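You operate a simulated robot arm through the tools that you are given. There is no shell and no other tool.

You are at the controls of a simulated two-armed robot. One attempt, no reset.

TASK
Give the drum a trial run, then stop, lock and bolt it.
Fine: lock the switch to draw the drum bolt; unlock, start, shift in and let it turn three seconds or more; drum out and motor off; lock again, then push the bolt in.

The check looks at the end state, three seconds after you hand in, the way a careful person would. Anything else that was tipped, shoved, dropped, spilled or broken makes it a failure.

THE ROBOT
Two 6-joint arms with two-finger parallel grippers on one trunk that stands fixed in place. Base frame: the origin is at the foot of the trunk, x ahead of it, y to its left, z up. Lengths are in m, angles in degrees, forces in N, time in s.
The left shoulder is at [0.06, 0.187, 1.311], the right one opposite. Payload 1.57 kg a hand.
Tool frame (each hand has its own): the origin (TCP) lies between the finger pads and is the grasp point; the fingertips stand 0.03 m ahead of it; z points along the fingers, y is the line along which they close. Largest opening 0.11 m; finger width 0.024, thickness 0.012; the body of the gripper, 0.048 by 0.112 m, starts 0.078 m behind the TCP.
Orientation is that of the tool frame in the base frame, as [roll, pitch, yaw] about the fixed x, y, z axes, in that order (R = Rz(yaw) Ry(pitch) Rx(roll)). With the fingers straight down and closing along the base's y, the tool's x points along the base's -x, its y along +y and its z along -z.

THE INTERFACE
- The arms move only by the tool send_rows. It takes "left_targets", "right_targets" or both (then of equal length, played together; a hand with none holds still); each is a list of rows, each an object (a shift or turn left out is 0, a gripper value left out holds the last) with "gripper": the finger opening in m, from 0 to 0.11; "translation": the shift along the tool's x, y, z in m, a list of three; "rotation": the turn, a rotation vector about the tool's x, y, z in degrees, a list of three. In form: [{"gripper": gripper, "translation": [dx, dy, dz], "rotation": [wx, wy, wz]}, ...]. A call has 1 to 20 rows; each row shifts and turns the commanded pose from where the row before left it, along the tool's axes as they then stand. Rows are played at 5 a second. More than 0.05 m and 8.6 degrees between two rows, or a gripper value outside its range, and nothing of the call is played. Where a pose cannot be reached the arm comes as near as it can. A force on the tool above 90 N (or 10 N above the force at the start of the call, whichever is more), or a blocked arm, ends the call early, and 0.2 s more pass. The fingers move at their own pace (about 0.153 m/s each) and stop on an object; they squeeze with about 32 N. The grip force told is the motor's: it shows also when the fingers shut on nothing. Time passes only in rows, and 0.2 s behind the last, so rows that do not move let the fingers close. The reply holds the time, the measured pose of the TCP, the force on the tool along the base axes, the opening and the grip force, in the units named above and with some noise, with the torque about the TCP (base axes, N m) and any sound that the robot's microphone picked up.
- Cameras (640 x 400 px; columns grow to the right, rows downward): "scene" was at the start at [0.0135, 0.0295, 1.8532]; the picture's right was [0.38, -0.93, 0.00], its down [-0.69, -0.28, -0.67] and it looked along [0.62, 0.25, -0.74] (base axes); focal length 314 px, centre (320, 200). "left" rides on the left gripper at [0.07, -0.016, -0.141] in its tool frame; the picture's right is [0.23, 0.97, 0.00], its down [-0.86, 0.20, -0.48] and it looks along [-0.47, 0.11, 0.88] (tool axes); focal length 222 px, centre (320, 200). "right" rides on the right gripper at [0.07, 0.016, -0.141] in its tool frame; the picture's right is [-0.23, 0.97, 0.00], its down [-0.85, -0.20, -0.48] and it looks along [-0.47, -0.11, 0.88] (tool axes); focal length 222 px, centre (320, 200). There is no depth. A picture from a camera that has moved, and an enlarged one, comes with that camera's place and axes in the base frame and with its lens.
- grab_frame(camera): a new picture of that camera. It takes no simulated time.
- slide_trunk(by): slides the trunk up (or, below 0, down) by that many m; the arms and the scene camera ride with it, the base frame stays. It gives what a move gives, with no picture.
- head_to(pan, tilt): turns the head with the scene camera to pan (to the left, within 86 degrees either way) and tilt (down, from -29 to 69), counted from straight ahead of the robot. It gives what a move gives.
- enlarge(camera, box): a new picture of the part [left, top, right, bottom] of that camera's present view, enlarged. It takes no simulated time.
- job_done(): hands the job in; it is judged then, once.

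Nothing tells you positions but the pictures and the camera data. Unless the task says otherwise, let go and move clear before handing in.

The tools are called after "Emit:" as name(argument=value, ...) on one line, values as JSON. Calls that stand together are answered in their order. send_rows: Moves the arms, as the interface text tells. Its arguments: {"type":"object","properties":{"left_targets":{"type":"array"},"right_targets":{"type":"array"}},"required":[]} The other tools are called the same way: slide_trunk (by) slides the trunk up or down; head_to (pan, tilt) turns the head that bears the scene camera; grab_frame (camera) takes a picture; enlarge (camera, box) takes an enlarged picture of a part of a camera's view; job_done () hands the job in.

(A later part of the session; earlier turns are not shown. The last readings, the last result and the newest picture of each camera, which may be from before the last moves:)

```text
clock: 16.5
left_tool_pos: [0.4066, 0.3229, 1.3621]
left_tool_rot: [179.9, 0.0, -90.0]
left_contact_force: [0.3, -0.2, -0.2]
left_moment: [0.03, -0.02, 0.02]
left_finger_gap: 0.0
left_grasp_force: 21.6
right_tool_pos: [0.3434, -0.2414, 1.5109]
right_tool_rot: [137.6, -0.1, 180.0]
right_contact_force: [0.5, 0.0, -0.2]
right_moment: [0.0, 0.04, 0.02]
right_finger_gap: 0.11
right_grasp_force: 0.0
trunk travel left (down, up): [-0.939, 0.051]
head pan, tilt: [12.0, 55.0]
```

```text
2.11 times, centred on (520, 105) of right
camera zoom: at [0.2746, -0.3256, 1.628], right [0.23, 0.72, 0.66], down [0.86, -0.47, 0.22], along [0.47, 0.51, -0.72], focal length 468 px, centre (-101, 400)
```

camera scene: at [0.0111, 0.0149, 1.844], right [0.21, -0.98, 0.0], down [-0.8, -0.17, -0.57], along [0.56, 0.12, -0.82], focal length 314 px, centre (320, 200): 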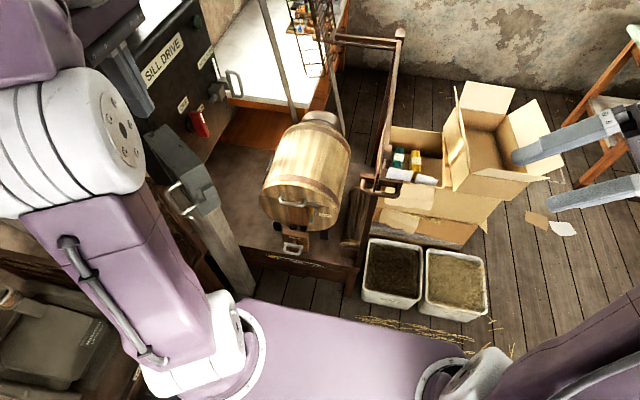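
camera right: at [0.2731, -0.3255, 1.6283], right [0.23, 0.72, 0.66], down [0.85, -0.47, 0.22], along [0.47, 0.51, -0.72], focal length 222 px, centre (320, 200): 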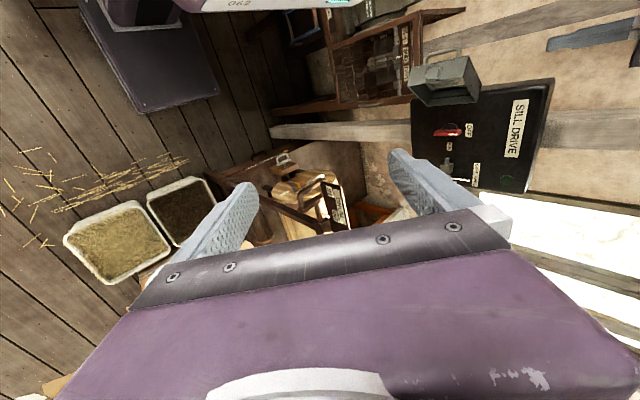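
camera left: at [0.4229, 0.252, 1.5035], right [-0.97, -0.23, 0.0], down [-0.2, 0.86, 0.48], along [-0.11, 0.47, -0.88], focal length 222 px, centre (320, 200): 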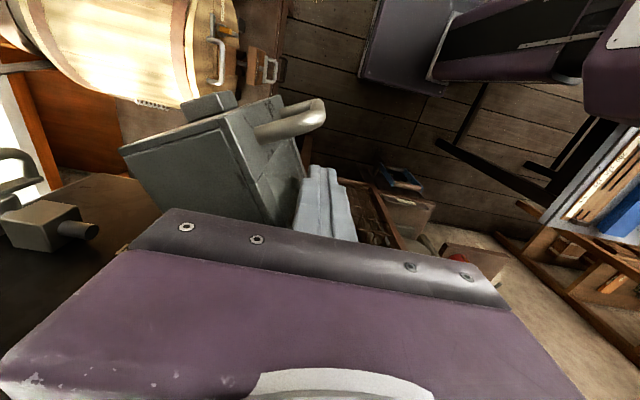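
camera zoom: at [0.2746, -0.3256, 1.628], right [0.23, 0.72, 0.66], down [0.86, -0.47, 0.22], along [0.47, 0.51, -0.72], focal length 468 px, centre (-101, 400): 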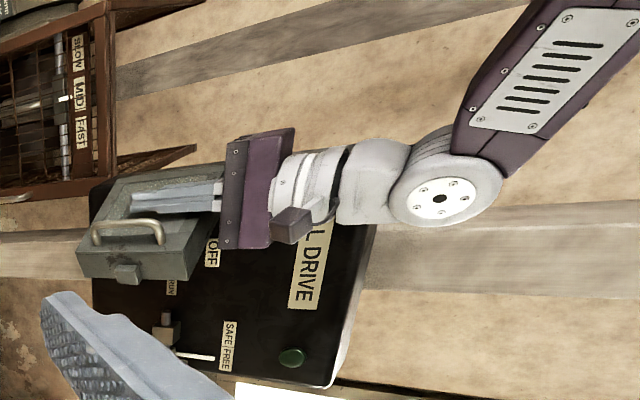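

The hood is swinging smoothly with no notable force. I'll push it the rest of the way shut.

Emit:
send_rows(left_targets=[{"translation": [0.0022, -0.0209, 0]}, {"translation": [-0.0022, -0.0209, 0]}, {"translation": [-0.0065, -0.02, 0]}, {"translation": [-0.0105, -0.0182, 0]}, {"translation": [-0.0115, -0.0133, 0]}, {"translation": [-0.0094, -0.0079, 0]}, {"translation": [-0.006, -0.002, 0]}])

Emit:
grab_frame(camera="left")

Emit:
enlarge(camera="right", box=[400, 10, 640, 200])

```text
clock: 18.1
left_tool_pos: [0.5064, 0.3644, 1.3652]
left_tool_rot: [179.9, 0.1, -90.1]
left_contact_force: [0.1, -0.8, 0.0]
left_moment: [-0.01, -0.04, 0.0]
left_finger_gap: 0.0
left_grasp_force: 21.2
right_tool_pos: [0.3424, -0.2446, 1.5116]
right_tool_rot: [137.4, -0.1, -179.9]
right_contact_force: [0.4, 0.3, -0.6]
right_moment: [0.03, 0.01, -0.01]
right_finger_gap: 0.11
right_grasp_force: 0.0
trunk travel left (down, up): [-0.939, 0.051]
head pan, tilt: [12.0, 55.0]
```

```text
taken
camera left: at [0.5229, 0.2941, 1.5052], right [-0.97, -0.23, 0.0], down [-0.2, 0.85, 0.48], along [-0.11, 0.47, -0.88], focal length 222 px, centre (320, 200)
```

left: 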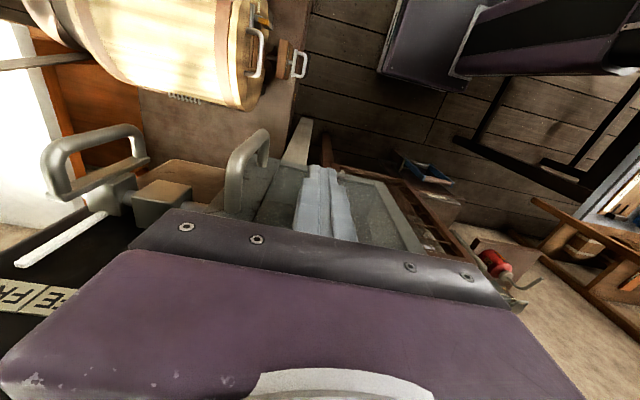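

```text
2.11 times, centred on (520, 105) of right
camera zoom: at [0.2729, -0.3282, 1.6278], right [0.23, 0.72, 0.66], down [0.85, -0.47, 0.22], along [0.47, 0.51, -0.72], focal length 468 px, centre (-101, 400)
```

zoom: 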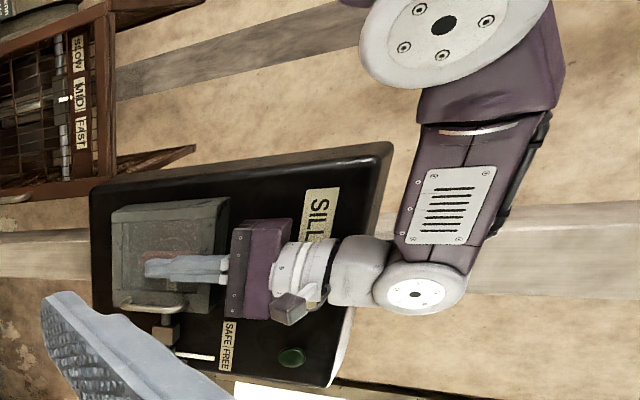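

The hood is nearly shut. I'll press gently a little further to seat it fully.

Emit:
send_rows(left_targets=[{"translation": [-0.004, 0, 0]}, {"translation": [-0.004, 0, 0]}, {"translation": [-0.003, 0, 0]}])

Emit:
enlarge(camera="right", box=[400, 90, 540, 200])

Emit:
enlarge(camera="left", box=[0, 100, 280, 260])

```text
clock: 18.9
left_tool_pos: [0.5053, 0.3645, 1.3654]
left_tool_rot: [179.7, 0.0, -90.1]
left_contact_force: [-6.4, -33.9, -19.6]
left_moment: [0.52, -0.13, 0.2]
left_finger_gap: 0.0
left_grasp_force: 21.2
right_tool_pos: [0.344, -0.2535, 1.5088]
right_tool_rot: [137.1, -0.1, -180.0]
right_contact_force: [-0.1, -0.4, 0.4]
right_moment: [-0.01, -0.01, 0.01]
right_finger_gap: 0.11
right_grasp_force: 0.0
trunk travel left (down, up): [-0.939, 0.051]
head pan, tilt: [12.0, 55.0]
```

```text
3.64 times, centred on (470, 145) of right
camera zoom: at [0.2742, -0.3379, 1.6251], right [0.23, 0.71, 0.66], down [0.86, -0.47, 0.21], along [0.47, 0.52, -0.72], focal length 808 px, centre (-226, 400)
```

zoom: 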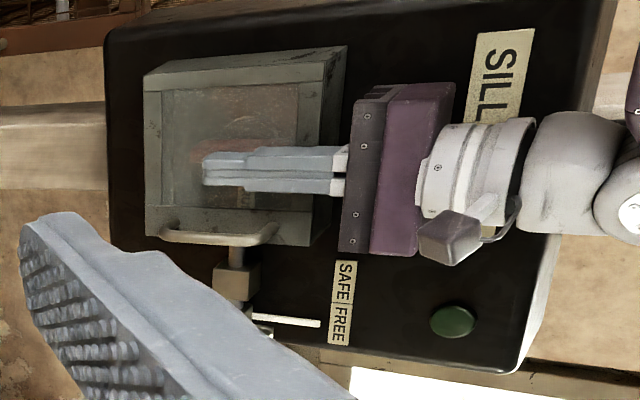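

```text
2.29 times, centred on (140, 180) of left
camera zoom: at [0.5237, 0.2944, 1.5058], right [-0.97, -0.23, 0.01], down [-0.19, 0.85, 0.48], along [-0.11, 0.47, -0.88], focal length 508 px, centre (731, 246)
```

zoom: 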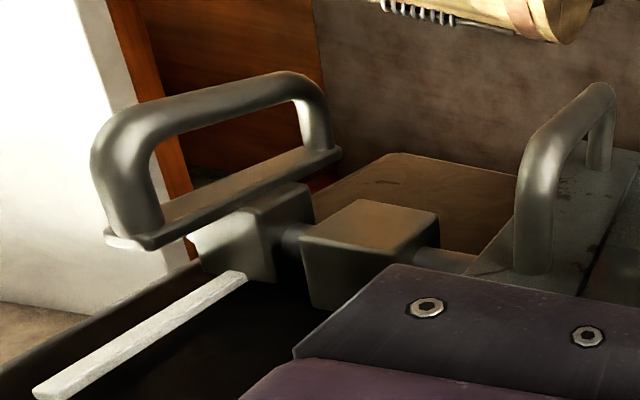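

The hood is seated over the switch (34 N stop). Next I'll back off, rise, and look at the lock slide's handle for exact placement.

Emit:
send_rows(left_targets=[{"translation": [0.03, 0, 0]}, {"translation": [0.03, 0, -0.02]}, {"translation": [0.01, -0.03, -0.04]}, {"translation": [0, -0.03, -0.04]}])

Emit:
grab_frame(camera="left")

Emit:
head_to(pan=30, tilt=40)

Emit:
grab_frame(camera="scene")

Emit:
grab_frame(camera="right")

```text
refused: row 3 steps farther than a row can; nothing moved
```

```text
taken
camera left: at [0.5237, 0.2944, 1.5058], right [-0.97, -0.23, 0.01], down [-0.19, 0.85, 0.48], along [-0.11, 0.47, -0.88], focal length 222 px, centre (320, 200)
```

left: 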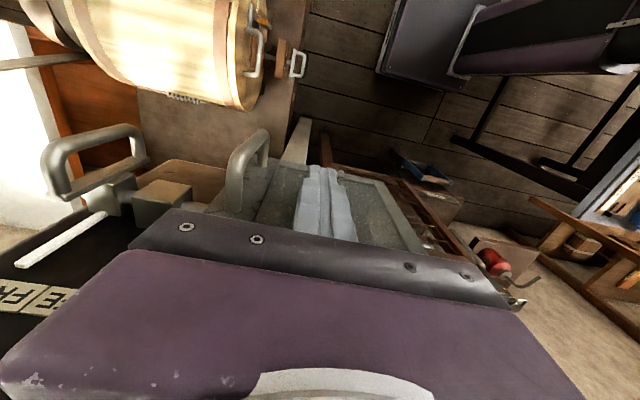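

```text
clock: 19.7
left_tool_pos: [0.5074, 0.3662, 1.3658]
left_tool_rot: [180.0, 0.2, -90.0]
left_contact_force: [-6.7, -36.8, -18.9]
left_moment: [0.47, -0.22, 0.2]
left_finger_gap: 0.0
left_grasp_force: 22.0
right_tool_pos: [0.3418, -0.255, 1.5099]
right_tool_rot: [136.9, 0.1, 180.0]
right_contact_force: [-1.0, 0.6, 0.3]
right_moment: [-0.01, 0.02, 0.02]
right_finger_gap: 0.1101
right_grasp_force: 0.0
trunk travel left (down, up): [-0.939, 0.051]
head pan, tilt: [30.0, 40.0]
```

```text
taken
camera scene: at [0.0149, 0.0278, 1.8648], right [0.5, -0.87, -0.01], down [-0.56, -0.31, -0.77], along [0.66, 0.39, -0.64], focal length 314 px, centre (320, 200)
```

scene: 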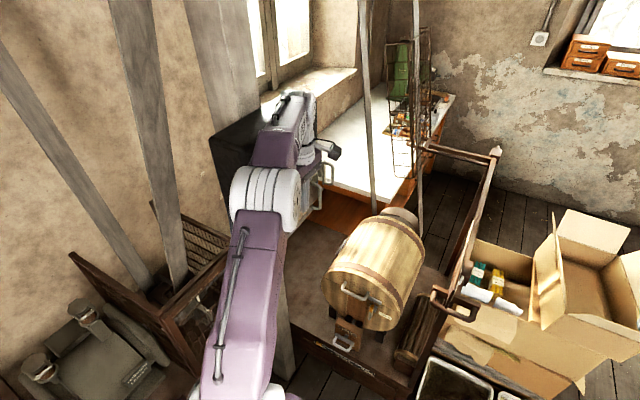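

```text
taken
camera right: at [0.2736, -0.3381, 1.6254], right [0.23, 0.71, 0.66], down [0.85, -0.47, 0.21], along [0.47, 0.52, -0.72], focal length 222 px, centre (320, 200)
```

right: 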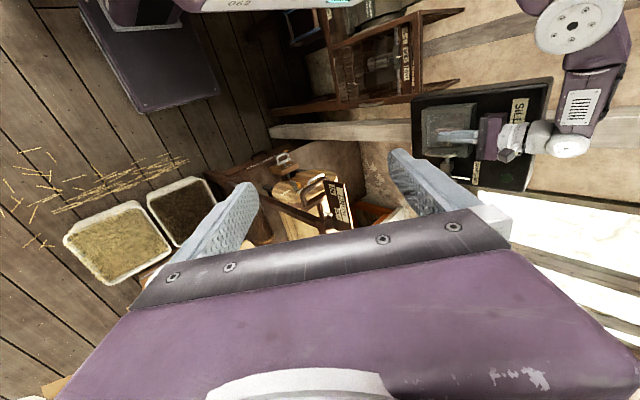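

A row was too long and nothing moved. I'll redo it with shorter rows: back off, rise, and move toward the lock handle.

Emit:
send_rows(left_targets=[{"translation": [0.03, 0, 0]}, {"translation": [0.03, 0, -0.03]}, {"translation": [0, -0.02, -0.04]}, {"translation": [0, -0.03, -0.03]}, {"gripper": 0.06, "translation": [0, -0.03, 0]}])

Emit:
grab_frame(camera="left")

Emit:
grab_frame(camera="scene")

Emit:
enlarge(camera="right", box=[400, 90, 540, 200])

```text
clock: 20.9
left_tool_pos: [0.513, 0.3108, 1.4353]
left_tool_rot: [-180.0, 0.0, -90.0]
left_contact_force: [0.1, 0.8, -0.1]
left_moment: [0.02, -0.01, 0.04]
left_finger_gap: 0.0599
left_grasp_force: 0.0
left hand out of reach, approached as far as the arm can: row 3, 4, 5
right_tool_pos: [0.3416, -0.2412, 1.5132]
right_tool_rot: [137.5, 0.1, 180.0]
right_contact_force: [0.1, -0.3, -0.1]
right_moment: [-0.01, 0.02, 0.0]
right_finger_gap: 0.1104
right_grasp_force: 0.0
trunk travel left (down, up): [-0.939, 0.051]
head pan, tilt: [30.0, 40.0]
```

```text
taken
camera left: at [0.5296, 0.241, 1.5762], right [-0.97, -0.23, 0.0], down [-0.2, 0.86, 0.48], along [-0.11, 0.47, -0.88], focal length 222 px, centre (320, 200)
```

left: 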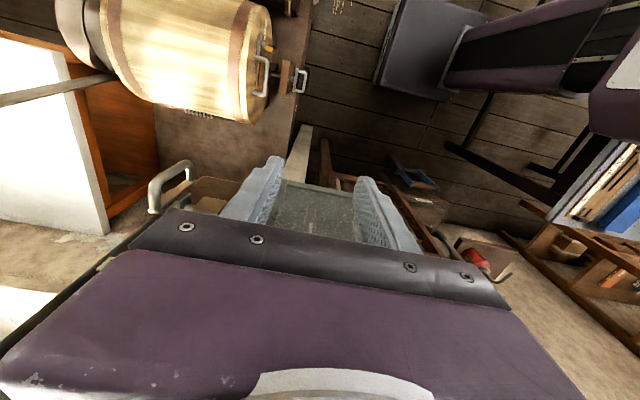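

```text
taken
camera scene: at [0.0126, 0.0428, 1.8647], right [0.5, -0.87, 0.0], down [-0.56, -0.32, -0.77], along [0.66, 0.38, -0.64], focal length 314 px, centre (320, 200)
```

scene: 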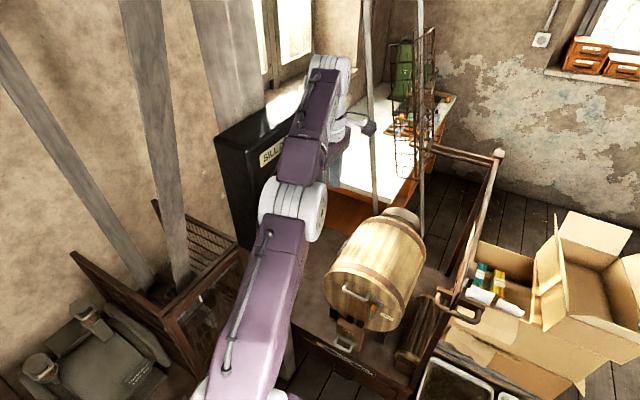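

```text
3.64 times, centred on (470, 145) of right
camera zoom: at [0.2718, -0.325, 1.6287], right [0.23, 0.72, 0.66], down [0.85, -0.47, 0.22], along [0.47, 0.51, -0.72], focal length 808 px, centre (-226, 400)
```

zoom: 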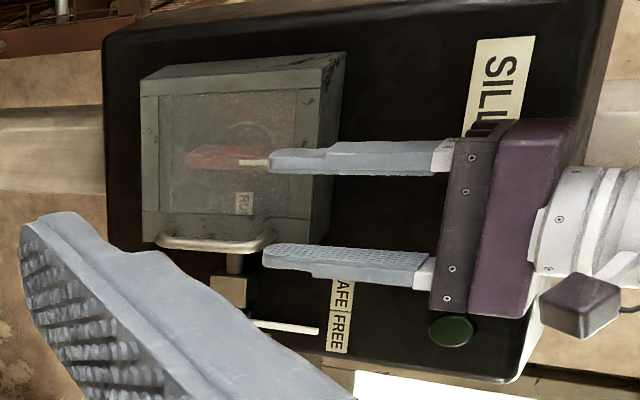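

The arm is at its reach limit with fingers straight down, so for the lock handle I'll tilt the left hand toward the panel (fingers pointing +y, somewhat forward and down), which brings the wrist back within reach.

Emit:
send_rows(left_targets=[{"rotation": [0, 0, 8.33], "translation": [0.02, 0, 0]}, {"rotation": [0, 0, 8.33]}, {"rotation": [0, 0, 8.33]}, {"rotation": [0, -8.57, 0]}, {"rotation": [0, -8.57, 0]}, {"rotation": [0, -8.57, 0]}, {"rotation": [0, -8.57, 0]}, {"rotation": [0, -8.57, 0]}, {"rotation": [0, -8.57, 0]}, {"rotation": [0, -8.57, 0]}])

Emit:
grab_frame(camera="left")

Emit:
grab_frame(camera="scene")

Emit:
enlarge(camera="right", box=[380, 60, 580, 200])

```text
clock: 23.1
left_tool_pos: [0.516, 0.2891, 1.4333]
left_tool_rot: [179.9, 60.1, -115.1]
left_contact_force: [0.5, 0.2, -0.8]
left_moment: [-0.03, 0.02, 0.03]
left_finger_gap: 0.0599
left_grasp_force: 0.0
right_tool_pos: [0.3432, -0.2424, 1.5126]
right_tool_rot: [137.5, 0.0, -180.0]
right_contact_force: [0.9, 0.5, -0.2]
right_moment: [0.0, -0.01, 0.01]
right_finger_gap: 0.1101
right_grasp_force: 0.1
trunk travel left (down, up): [-0.939, 0.051]
head pan, tilt: [30.0, 40.0]
```

```text
taken
camera left: at [0.4632, 0.1388, 1.4435], right [-0.93, 0.31, -0.2], down [-0.18, 0.09, 0.98], along [0.32, 0.95, -0.03], focal length 222 px, centre (320, 200)
```

left: 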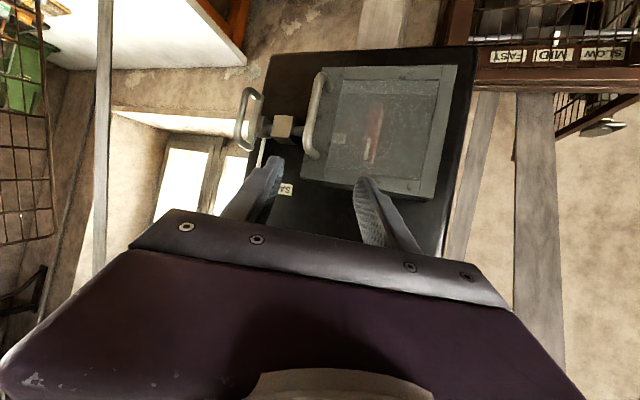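

```text
taken
camera scene: at [0.0151, 0.0416, 1.8647], right [0.5, -0.87, 0.0], down [-0.56, -0.32, -0.77], along [0.66, 0.38, -0.64], focal length 314 px, centre (320, 200)
```

scene: 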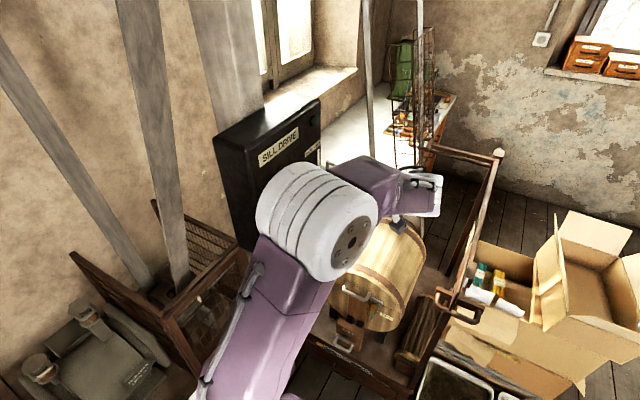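

```text
2.86 times, centred on (480, 130) of right
camera zoom: at [0.2739, -0.3261, 1.6281], right [0.23, 0.72, 0.66], down [0.86, -0.47, 0.22], along [0.47, 0.51, -0.72], focal length 635 px, centre (-137, 400)
```

zoom: 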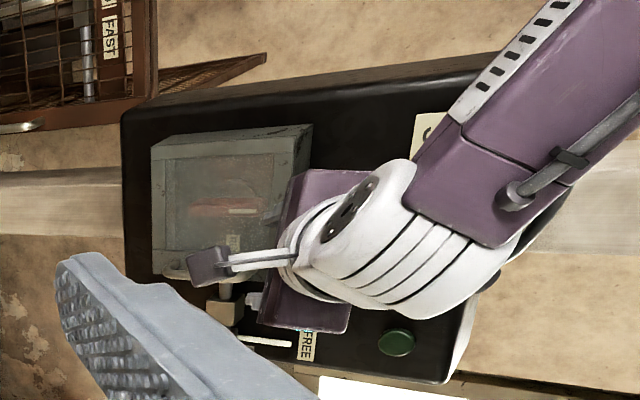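

The left camera now looks at the panel (picture upside down). I'll enlarge it to locate the lock handle precisely.

Emit:
enlarge(camera="left", box=[220, 70, 340, 200])

Emit:
enlarge(camera="left", box=[210, 40, 490, 220])

```text
3.08 times, centred on (280, 135) of left
camera zoom: at [0.4632, 0.1388, 1.4435], right [-0.93, 0.31, -0.2], down [-0.18, 0.09, 0.98], along [0.32, 0.95, -0.03], focal length 684 px, centre (443, 400)
```

zoom: 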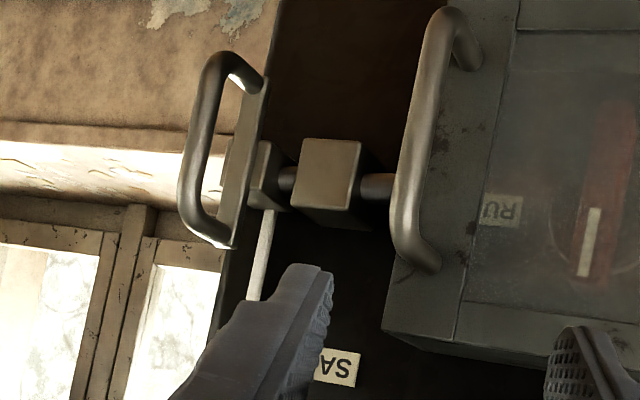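

```text
2.22 times, centred on (350, 130) of left
camera zoom: at [0.4632, 0.1388, 1.4435], right [-0.93, 0.31, -0.2], down [-0.18, 0.09, 0.98], along [0.32, 0.95, -0.03], focal length 494 px, centre (253, 356)
```

zoom: 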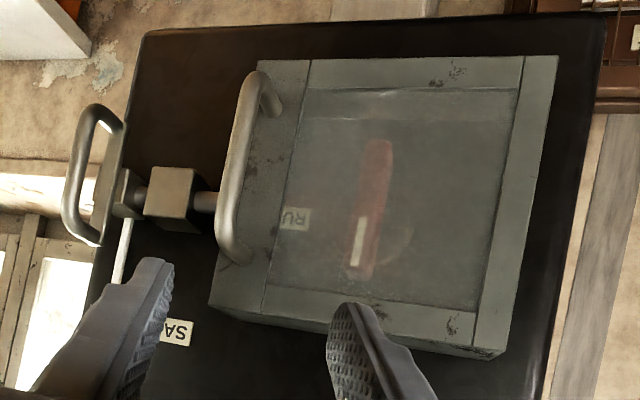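

The lock handle's vertical bar is at about (0.655, 0.355), z 1.32–1.39. I'll move the left hand in front of it with a 4 cm opening.

Emit:
send_rows(left_targets=[{"gripper": 0.04, "translation": [-0.0094, -0.0328, 0.0163]}, {"translation": [-0.0094, -0.0328, 0.0163]}, {"translation": [-0.0094, -0.0328, 0.0163]}, {"translation": [0.0186, 0, 0.0108]}, {"translation": [0.0186, 0, 0.0107]}])

Emit:
grab_frame(camera="left")

Emit:
enlarge(camera="right", box=[380, 60, 580, 200])

Emit:
enlarge(camera="left", box=[220, 70, 420, 220])

```text
clock: 24.3
left_tool_pos: [0.6268, 0.2984, 1.3908]
left_tool_rot: [-180.0, 60.0, -115.0]
left_contact_force: [0.2, -1.0, -0.5]
left_moment: [-0.01, 0.0, -0.02]
left_finger_gap: 0.04
left_grasp_force: 0.1
right_tool_pos: [0.3433, -0.2419, 1.5113]
right_tool_rot: [137.4, -0.1, 180.0]
right_contact_force: [-0.8, -0.2, 0.6]
right_moment: [0.06, 0.05, 0.01]
right_finger_gap: 0.1101
right_grasp_force: 0.1
trunk travel left (down, up): [-0.939, 0.051]
head pan, tilt: [30.0, 40.0]
```

```text
taken
camera left: at [0.5754, 0.1479, 1.4015], right [-0.93, 0.31, -0.2], down [-0.18, 0.1, 0.98], along [0.32, 0.95, -0.04], focal length 222 px, centre (320, 200)
```

left: 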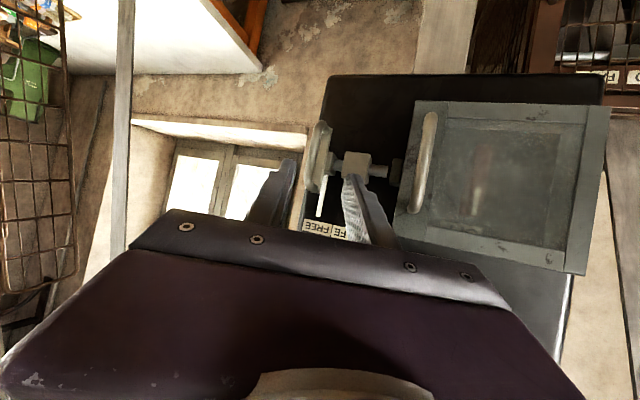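

```text
2.86 times, centred on (480, 130) of right
camera zoom: at [0.273, -0.3256, 1.6284], right [0.23, 0.72, 0.66], down [0.85, -0.47, 0.22], along [0.47, 0.51, -0.72], focal length 635 px, centre (-137, 400)
```

zoom: 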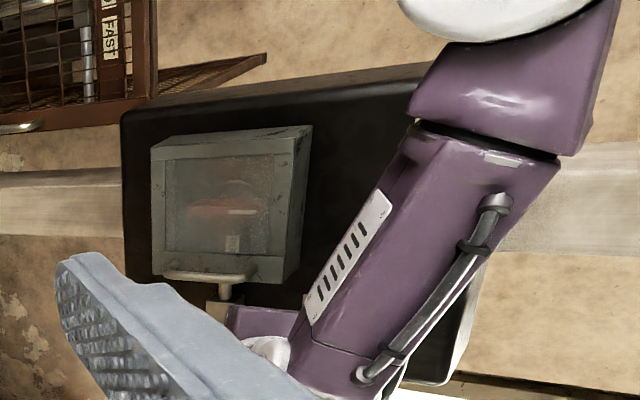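

```text
2.67 times, centred on (320, 145) of left
camera zoom: at [0.5754, 0.1479, 1.4015], right [-0.93, 0.31, -0.2], down [-0.18, 0.1, 0.98], along [0.32, 0.95, -0.04], focal length 592 px, centre (320, 347)
```

zoom: 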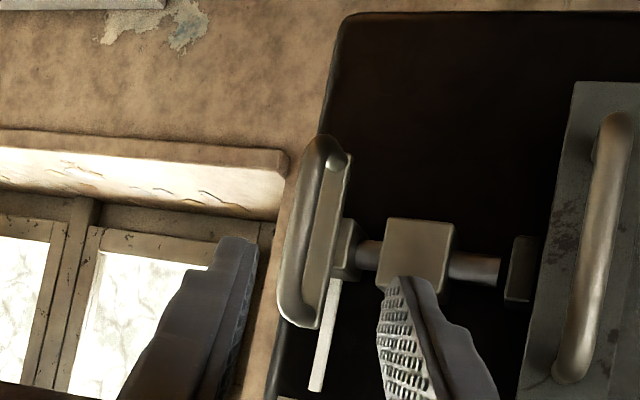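

The bar sits between the open fingers. I'll advance along the finger direction and then close on the bar.

Emit:
send_rows(left_targets=[{"translation": [0, -0.002, 0.02]}, {"translation": [0, -0.002, 0.02]}, {"translation": [0, -0.001, 0.02]}])

Emit:
enlarge(camera="left", box=[220, 70, 420, 220])

```text
clock: 25.1
left_tool_pos: [0.6539, 0.3447, 1.3608]
left_tool_rot: [179.8, 59.9, -115.1]
left_contact_force: [-0.7, -1.4, -0.4]
left_moment: [-0.02, 0.0, 0.03]
left_finger_gap: 0.0399
left_grasp_force: 0.1
right_tool_pos: [0.3425, -0.2412, 1.5113]
right_tool_rot: [137.5, -0.1, -179.9]
right_contact_force: [-0.1, -0.1, -0.3]
right_moment: [0.0, -0.01, -0.02]
right_finger_gap: 0.1102
right_grasp_force: 0.1
trunk travel left (down, up): [-0.939, 0.051]
head pan, tilt: [30.0, 40.0]
```

```text
2.67 times, centred on (320, 145) of left
camera zoom: at [0.6022, 0.1937, 1.3711], right [-0.93, 0.31, -0.2], down [-0.17, 0.1, 0.98], along [0.32, 0.95, -0.04], focal length 592 px, centre (320, 347)
```

zoom: 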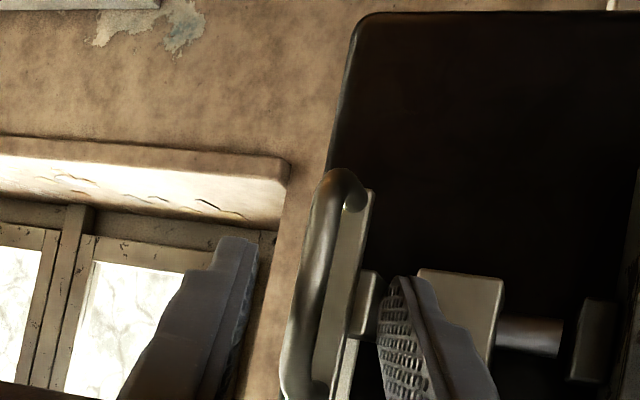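

Fingers straddle the bar with no contact force. Now I'll close the grip.

Emit:
send_rows(left_targets=[{"gripper": 0.0}, {"gripper": 0.0}, {"gripper": 0.0}])

Emit:
enlarge(camera="left", box=[220, 70, 420, 220])

```text
clock: 25.9
left_tool_pos: [0.6549, 0.3432, 1.3602]
left_tool_rot: [179.9, 60.0, -115.2]
left_contact_force: [2.8, 0.3, 1.8]
left_moment: [-0.05, -0.1, -0.09]
left_finger_gap: 0.0094
left_grasp_force: 27.7
right_tool_pos: [0.3448, -0.2435, 1.5107]
right_tool_rot: [137.5, 0.1, -180.0]
right_contact_force: [-0.4, 0.3, 0.3]
right_moment: [-0.02, 0.01, 0.02]
right_finger_gap: 0.1102
right_grasp_force: 0.1
trunk travel left (down, up): [-0.939, 0.051]
head pan, tilt: [30.0, 40.0]
```

```text
2.67 times, centred on (320, 145) of left
camera zoom: at [0.6025, 0.1928, 1.3713], right [-0.93, 0.31, -0.2], down [-0.17, 0.1, 0.98], along [0.32, 0.95, -0.04], focal length 592 px, centre (320, 347)
```

zoom: 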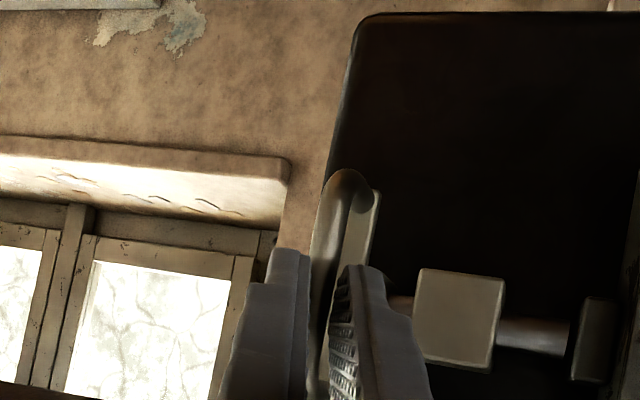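

Gripped the 9 mm bar. Now I'll slide it toward −x (SAFE) in small steps.

Emit:
send_rows(left_targets=[{"translation": [0.0022, 0.0095, -0.0038]}, {"translation": [0.0022, 0.0095, -0.0038]}, {"translation": [0.0022, 0.0095, -0.0038]}, {"translation": [0.0022, 0.0095, -0.0038]}])

Emit:
grab_frame(camera="left")

Emit:
enlarge(camera="left", box=[260, 70, 460, 220])

```text
clock: 26.9
left_tool_pos: [0.6206, 0.3425, 1.36]
left_tool_rot: [179.9, 60.2, -115.3]
left_contact_force: [24.3, 6.9, 11.7]
left_moment: [0.39, -0.49, -0.47]
left_finger_gap: 0.0095
left_grasp_force: 27.9
right_tool_pos: [0.349, -0.2429, 1.5098]
right_tool_rot: [137.5, -0.3, -180.0]
right_contact_force: [0.1, 1.0, -0.4]
right_moment: [0.01, 0.0, 0.02]
right_finger_gap: 0.1098
right_grasp_force: 0.1
trunk travel left (down, up): [-0.939, 0.051]
head pan, tilt: [30.0, 40.0]
```

```text
taken
camera left: at [0.568, 0.1928, 1.3705], right [-0.93, 0.31, -0.2], down [-0.18, 0.09, 0.98], along [0.33, 0.94, -0.03], focal length 222 px, centre (320, 200)
```

left: 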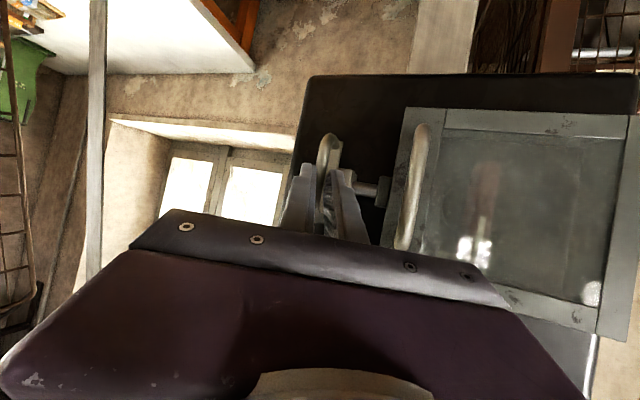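

```text
2.67 times, centred on (360, 145) of left
camera zoom: at [0.568, 0.1928, 1.3705], right [-0.93, 0.31, -0.2], down [-0.18, 0.09, 0.98], along [0.33, 0.94, -0.03], focal length 592 px, centre (213, 347)
```

zoom: 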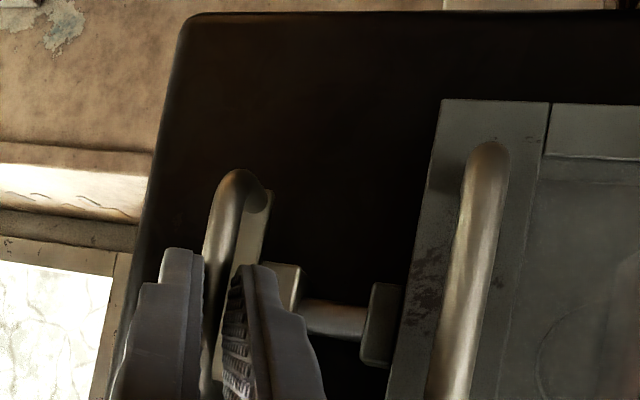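

The slide has moved about 34 mm and shows resistance. I'll push slightly more to see if it's at its stop.

Emit:
send_rows(left_targets=[{"translation": [0.0011, 0.0047, -0.0019]}, {"translation": [0.0011, 0.0047, -0.0019]}])

Emit:
enlarge(camera="left", box=[260, 70, 460, 220])

Emit:
enlarge(camera="right", box=[400, 60, 560, 200])

```text
clock: 27.5
left_tool_pos: [0.6194, 0.3382, 1.3582]
left_tool_rot: [179.6, 60.2, -116.0]
left_contact_force: [45.0, -4.2, 10.9]
left_moment: [0.52, -0.53, -1.25]
left_finger_gap: 0.0096
left_grasp_force: 28.0
right_tool_pos: [0.3581, -0.2457, 1.5074]
right_tool_rot: [137.5, -0.7, 180.0]
right_contact_force: [0.6, 0.1, 0.7]
right_moment: [0.02, 0.02, 0.04]
right_finger_gap: 0.11
right_grasp_force: 0.1
trunk travel left (down, up): [-0.939, 0.051]
head pan, tilt: [30.0, 40.0]
```

```text
2.67 times, centred on (360, 145) of left
camera zoom: at [0.5645, 0.1894, 1.3675], right [-0.93, 0.32, -0.19], down [-0.17, 0.1, 0.98], along [0.33, 0.94, -0.03], focal length 592 px, centre (213, 347)
```

zoom: 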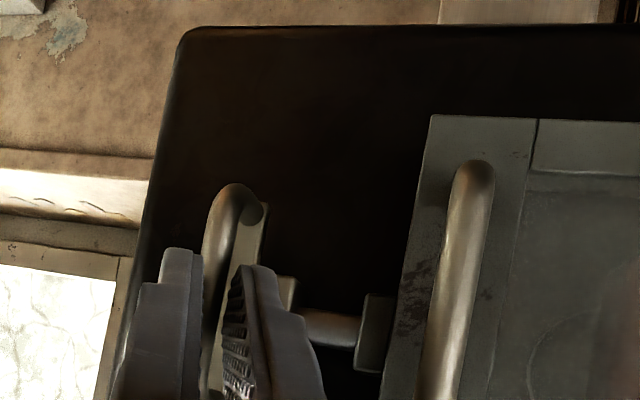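

```text
2.86 times, centred on (480, 130) of right
camera zoom: at [0.2886, -0.3288, 1.6247], right [0.23, 0.72, 0.66], down [0.86, -0.47, 0.21], along [0.46, 0.51, -0.72], focal length 635 px, centre (-137, 400)
```

zoom: 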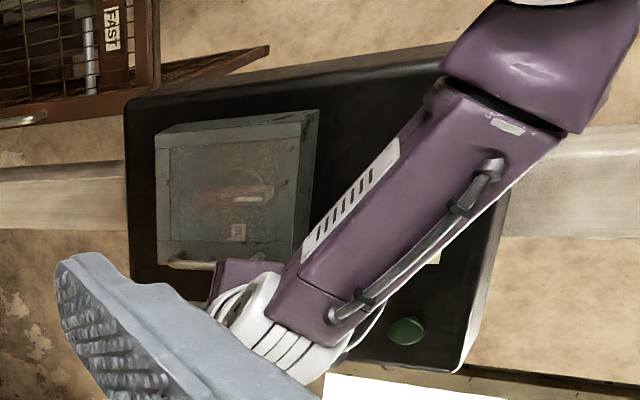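

It's at a hard stop (45 N, no further travel). I'll relieve the force, open, back away and check the pointer and pin.

Emit:
send_rows(left_targets=[{"translation": [-0.003, -0.013, 0.0052]}, {"gripper": 0.04}, {"gripper": 0.04}, {"translation": [0, 0, -0.03]}, {"translation": [0, 0, -0.03]}, {"translation": [-0.02, 0.02, -0.03]}, {"translation": [-0.03, 0.03, 0]}])

Emit:
grab_frame(camera="left")

Emit:
enlarge(camera="left", box=[200, 60, 400, 210])

Emit:
enlarge(camera="right", box=[400, 60, 560, 200])

```text
clock: 29.1
left_tool_pos: [0.5452, 0.3197, 1.447]
left_tool_rot: [-179.9, 60.0, -114.9]
left_contact_force: [0.1, 0.8, -0.1]
left_moment: [-0.01, 0.0, -0.01]
left_finger_gap: 0.0399
left_grasp_force: 0.0
right_tool_pos: [0.3415, -0.2417, 1.5119]
right_tool_rot: [137.5, 0.0, -180.0]
right_contact_force: [-0.3, 0.0, 0.9]
right_moment: [-0.01, -0.02, -0.01]
right_finger_gap: 0.11
right_grasp_force: 0.0
trunk travel left (down, up): [-0.939, 0.051]
head pan, tilt: [30.0, 40.0]
```

```text
taken
camera left: at [0.4945, 0.1691, 1.4584], right [-0.93, 0.31, -0.2], down [-0.18, 0.1, 0.98], along [0.32, 0.95, -0.04], focal length 222 px, centre (320, 200)
```

left: 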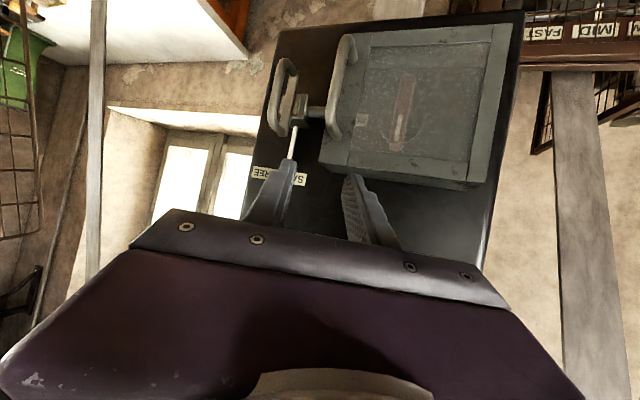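

```text
2.67 times, centred on (300, 135) of left
camera zoom: at [0.4945, 0.1691, 1.4584], right [-0.93, 0.31, -0.2], down [-0.18, 0.1, 0.98], along [0.32, 0.95, -0.04], focal length 592 px, centre (373, 373)
```

zoom: 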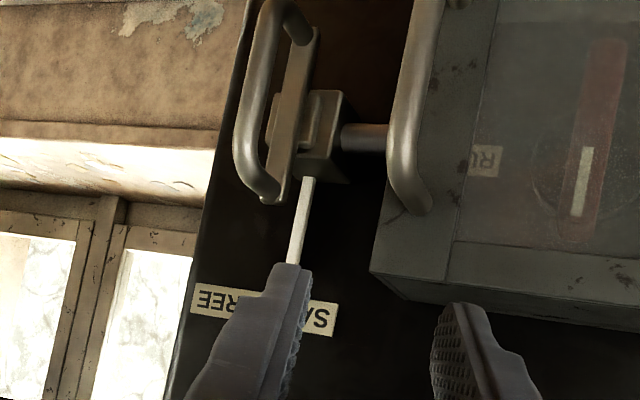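

```text
2.86 times, centred on (480, 130) of right
camera zoom: at [0.2719, -0.3249, 1.6287], right [0.23, 0.72, 0.66], down [0.85, -0.47, 0.22], along [0.47, 0.51, -0.72], focal length 635 px, centre (-137, 400)
```

zoom: 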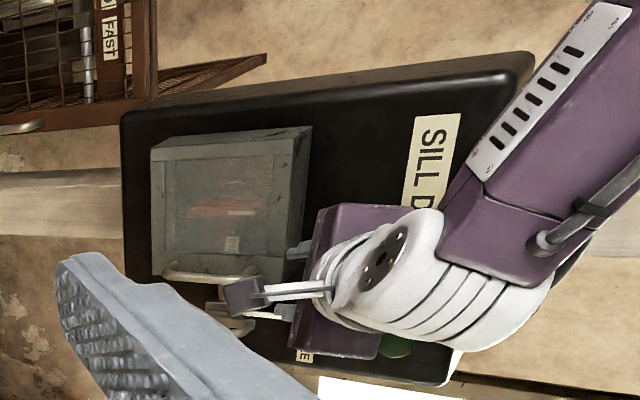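

The slide block now rests against its guide, with the pin in the hood's keeper: the switch is locked. I'll withdraw the left hand, re-orient it downward, and look at everything before lowering the trunk for the bolt.

Emit:
send_rows(left_targets=[{"translation": [0.0046, 0.0187, -0.0329]}, {"translation": [0.0046, 0.0187, -0.0329]}, {"translation": [0.0046, 0.0187, -0.0329]}, {"translation": [0.0046, 0.0187, -0.0329]}, {"rotation": [0, 8.57, 0]}, {"rotation": [0, 8.57, 0]}, {"rotation": [0, 8.57, 0]}, {"rotation": [0, 8.57, 0]}, {"rotation": [0, 8.57, 0]}, {"rotation": [0, 8.57, 0]}, {"rotation": [0, 8.57, 0]}, {"rotation": [0, 0, -8.33]}, {"rotation": [0, 0, -8.33]}, {"rotation": [0, 0, -8.33]}])

Emit:
grab_frame(camera="left")

Emit:
grab_frame(camera="scene")

Emit:
enlarge(camera="right", box=[400, 60, 560, 200])

Emit:
enlarge(camera="right", box=[260, 140, 380, 230])

```text
clock: 32.1
left_tool_pos: [0.429, 0.2366, 1.4997]
left_tool_rot: [180.0, 0.0, -89.9]
left_contact_force: [-0.1, -0.3, -0.1]
left_moment: [-0.01, -0.02, -0.01]
left_finger_gap: 0.0401
left_grasp_force: 0.1
right_tool_pos: [0.3429, -0.2425, 1.5108]
right_tool_rot: [137.5, 0.0, 180.0]
right_contact_force: [-0.5, -0.1, -0.1]
right_moment: [0.02, -0.01, -0.03]
right_finger_gap: 0.11
right_grasp_force: 0.1
trunk travel left (down, up): [-0.939, 0.051]
head pan, tilt: [30.0, 40.0]
```

```text
taken
camera left: at [0.4451, 0.1665, 1.6396], right [-0.97, -0.23, 0.0], down [-0.2, 0.86, 0.48], along [-0.11, 0.47, -0.88], focal length 222 px, centre (320, 200)
```

left: 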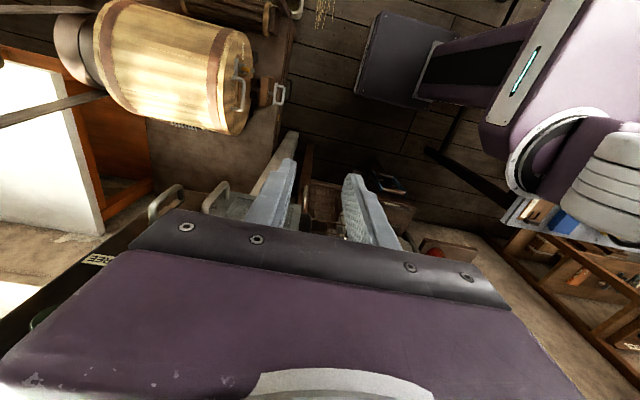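

```text
taken
camera scene: at [0.0146, 0.0425, 1.8646], right [0.5, -0.87, 0.0], down [-0.56, -0.32, -0.77], along [0.66, 0.38, -0.64], focal length 314 px, centre (320, 200)
```

scene: 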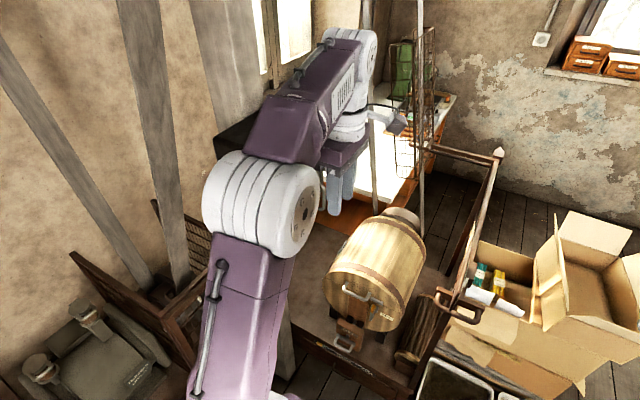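

```text
2.86 times, centred on (480, 130) of right
camera zoom: at [0.2735, -0.3253, 1.6283], right [0.23, 0.72, 0.66], down [0.85, -0.47, 0.22], along [0.47, 0.51, -0.72], focal length 635 px, centre (-137, 400)
```

zoom: 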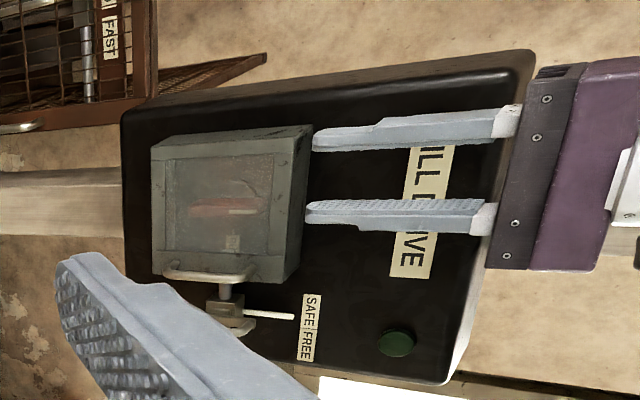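

```text
4.44 times, centred on (320, 185) of right
camera zoom: at [0.2735, -0.3253, 1.6283], right [0.23, 0.72, 0.66], down [0.85, -0.47, 0.22], along [0.47, 0.51, -0.72], focal length 987 px, centre (320, 267)
```

zoom: 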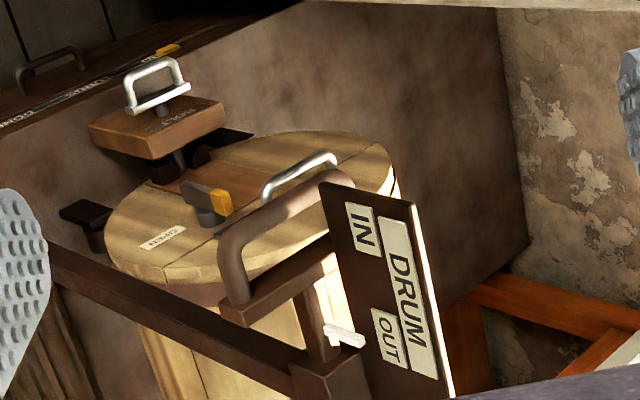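

The pointer now reads SAFE, so the switch is locked. I'll bring the left hand inward and lower the trunk stepwise toward the bolt.

Emit:
send_rows(left_targets=[{"translation": [0.033, 0.025, 0]}, {"translation": [0.033, 0.025, 0]}])

Emit:
slide_trunk(by=-0.2)

Emit:
grab_frame(camera="scene")

Emit:
grab_frame(camera="left")

Emit:
grab_frame(camera="right")

```text
clock: 32.7
left_tool_pos: [0.3743, 0.1678, 1.4992]
left_tool_rot: [-179.9, 0.2, -90.0]
left_contact_force: [-0.3, 0.3, 0.5]
left_moment: [0.01, -0.03, -0.02]
left_finger_gap: 0.0402
left_grasp_force: 0.1
right_tool_pos: [0.3392, -0.246, 1.5118]
right_tool_rot: [137.4, 0.1, 180.0]
right_contact_force: [-0.4, -0.8, 0.6]
right_moment: [0.02, -0.04, -0.03]
right_finger_gap: 0.1098
right_grasp_force: 0.0
trunk travel left (down, up): [-0.939, 0.051]
head pan, tilt: [30.0, 40.0]
```

```text
clock: 34.9
left_tool_pos: [0.3761, 0.17, 1.2985]
left_tool_rot: [-180.0, 0.1, -90.0]
left_contact_force: [0.6, -0.6, -0.4]
left_moment: [0.02, -0.02, 0.03]
left_finger_gap: 0.0399
left_grasp_force: 0.0
right_tool_pos: [0.3424, -0.2417, 1.3121]
right_tool_rot: [137.5, 0.0, -179.9]
right_contact_force: [-0.1, -0.1, 0.8]
right_moment: [0.01, 0.01, 0.05]
right_finger_gap: 0.1098
right_grasp_force: 0.1
trunk travel left (down, up): [-0.739, 0.251]
head pan, tilt: [30.0, 40.0]
```

```text
taken
camera scene: at [0.0143, 0.0423, 1.6647], right [0.5, -0.87, 0.0], down [-0.56, -0.32, -0.77], along [0.66, 0.38, -0.64], focal length 314 px, centre (320, 200)
```

scene: 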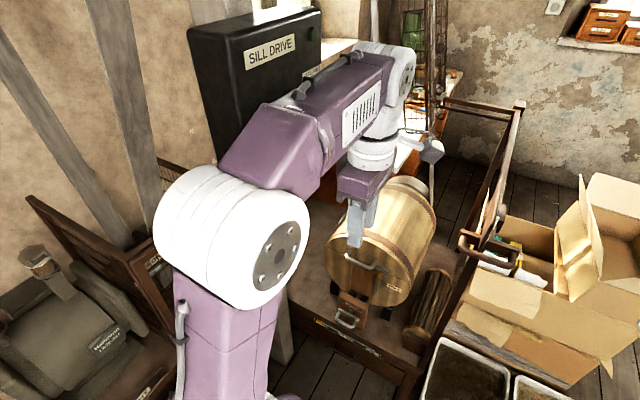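

```text
taken
camera left: at [0.393, 0.1, 1.4401], right [-0.97, -0.23, 0.0], down [-0.2, 0.86, 0.48], along [-0.11, 0.47, -0.88], focal length 222 px, centre (320, 200)
```

left: 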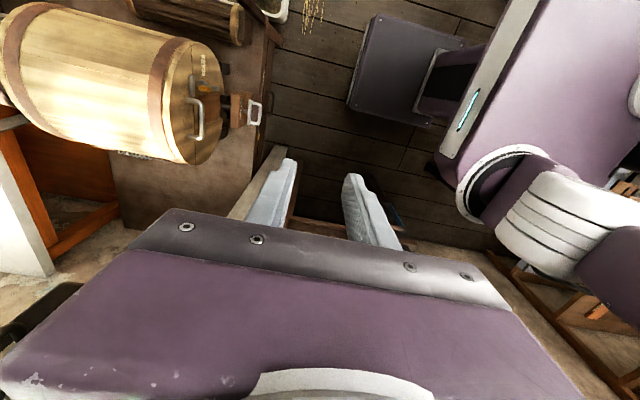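

```text
taken
camera right: at [0.2732, -0.3255, 1.4283], right [0.23, 0.72, 0.66], down [0.85, -0.47, 0.22], along [0.47, 0.51, -0.72], focal length 222 px, centre (320, 200)
```

right: 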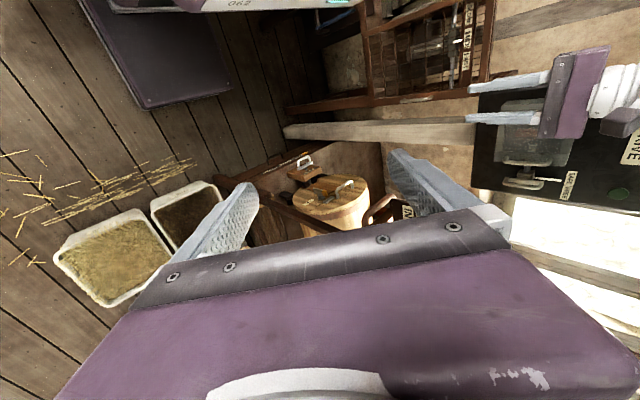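

All clear so far. I'll lower the trunk another 0.25 m.

Emit:
slide_trunk(by=-0.25)

Emit:
head_to(pan=15, tilt=45)

Emit:
grab_frame(camera="scene")

Emit:
grab_frame(camera="left")

Emit:
grab_frame(camera="right")

```text
clock: 37.5
left_tool_pos: [0.3771, 0.1706, 1.0495]
left_tool_rot: [-180.0, 0.0, -90.0]
left_contact_force: [-0.1, 0.7, 0.6]
left_moment: [-0.02, -0.01, 0.03]
left_finger_gap: 0.0399
left_grasp_force: 0.1
right_tool_pos: [0.3423, -0.2422, 1.0614]
right_tool_rot: [137.6, 0.0, 179.9]
right_contact_force: [0.1, 0.2, 0.0]
right_moment: [0.02, 0.0, 0.02]
right_finger_gap: 0.1101
right_grasp_force: 0.0
trunk travel left (down, up): [-0.489, 0.501]
head pan, tilt: [30.0, 40.0]
```

```text
clock: 38.2
left_tool_pos: [0.377, 0.1701, 1.0484]
left_tool_rot: [180.0, 0.0, -90.0]
left_contact_force: [-0.8, -0.2, 0.4]
left_moment: [0.0, 0.0, 0.03]
left_finger_gap: 0.0398
left_grasp_force: 0.1
right_tool_pos: [0.3433, -0.2419, 1.062]
right_tool_rot: [137.4, 0.1, 180.0]
right_contact_force: [-0.1, -0.1, -1.0]
right_moment: [0.0, 0.0, -0.03]
right_finger_gap: 0.1103
right_grasp_force: 0.0
trunk travel left (down, up): [-0.489, 0.501]
head pan, tilt: [15.0, 45.0]
```

```text
taken
camera scene: at [0.0191, 0.0208, 1.4074], right [0.26, -0.97, 0.0], down [-0.68, -0.18, -0.71], along [0.68, 0.18, -0.71], focal length 314 px, centre (320, 200)
```

scene: 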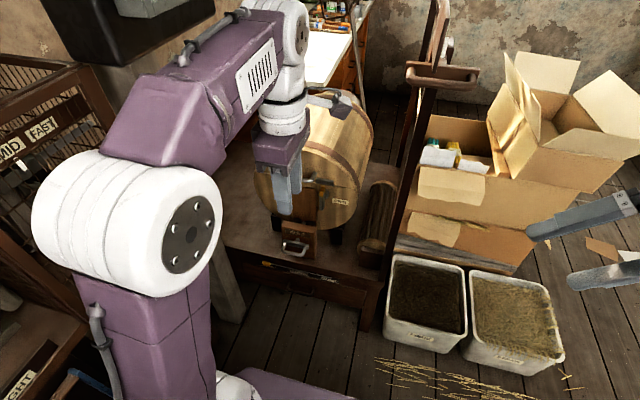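

```text
taken
camera left: at [0.3929, 0.0999, 1.1901], right [-0.97, -0.23, 0.0], down [-0.2, 0.86, 0.48], along [-0.11, 0.47, -0.88], focal length 222 px, centre (320, 200)
```

left: 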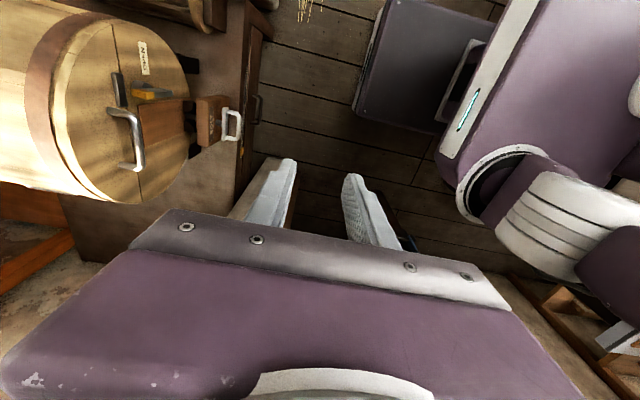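

```text
taken
camera right: at [0.2731, -0.3256, 1.1783], right [0.23, 0.72, 0.66], down [0.85, -0.47, 0.22], along [0.47, 0.51, -0.72], focal length 222 px, centre (320, 200)
```

right: 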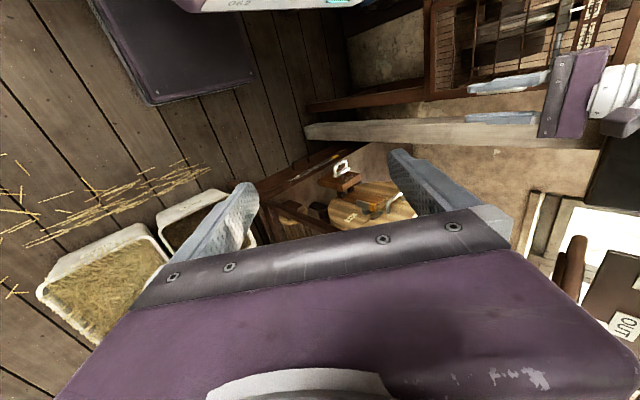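

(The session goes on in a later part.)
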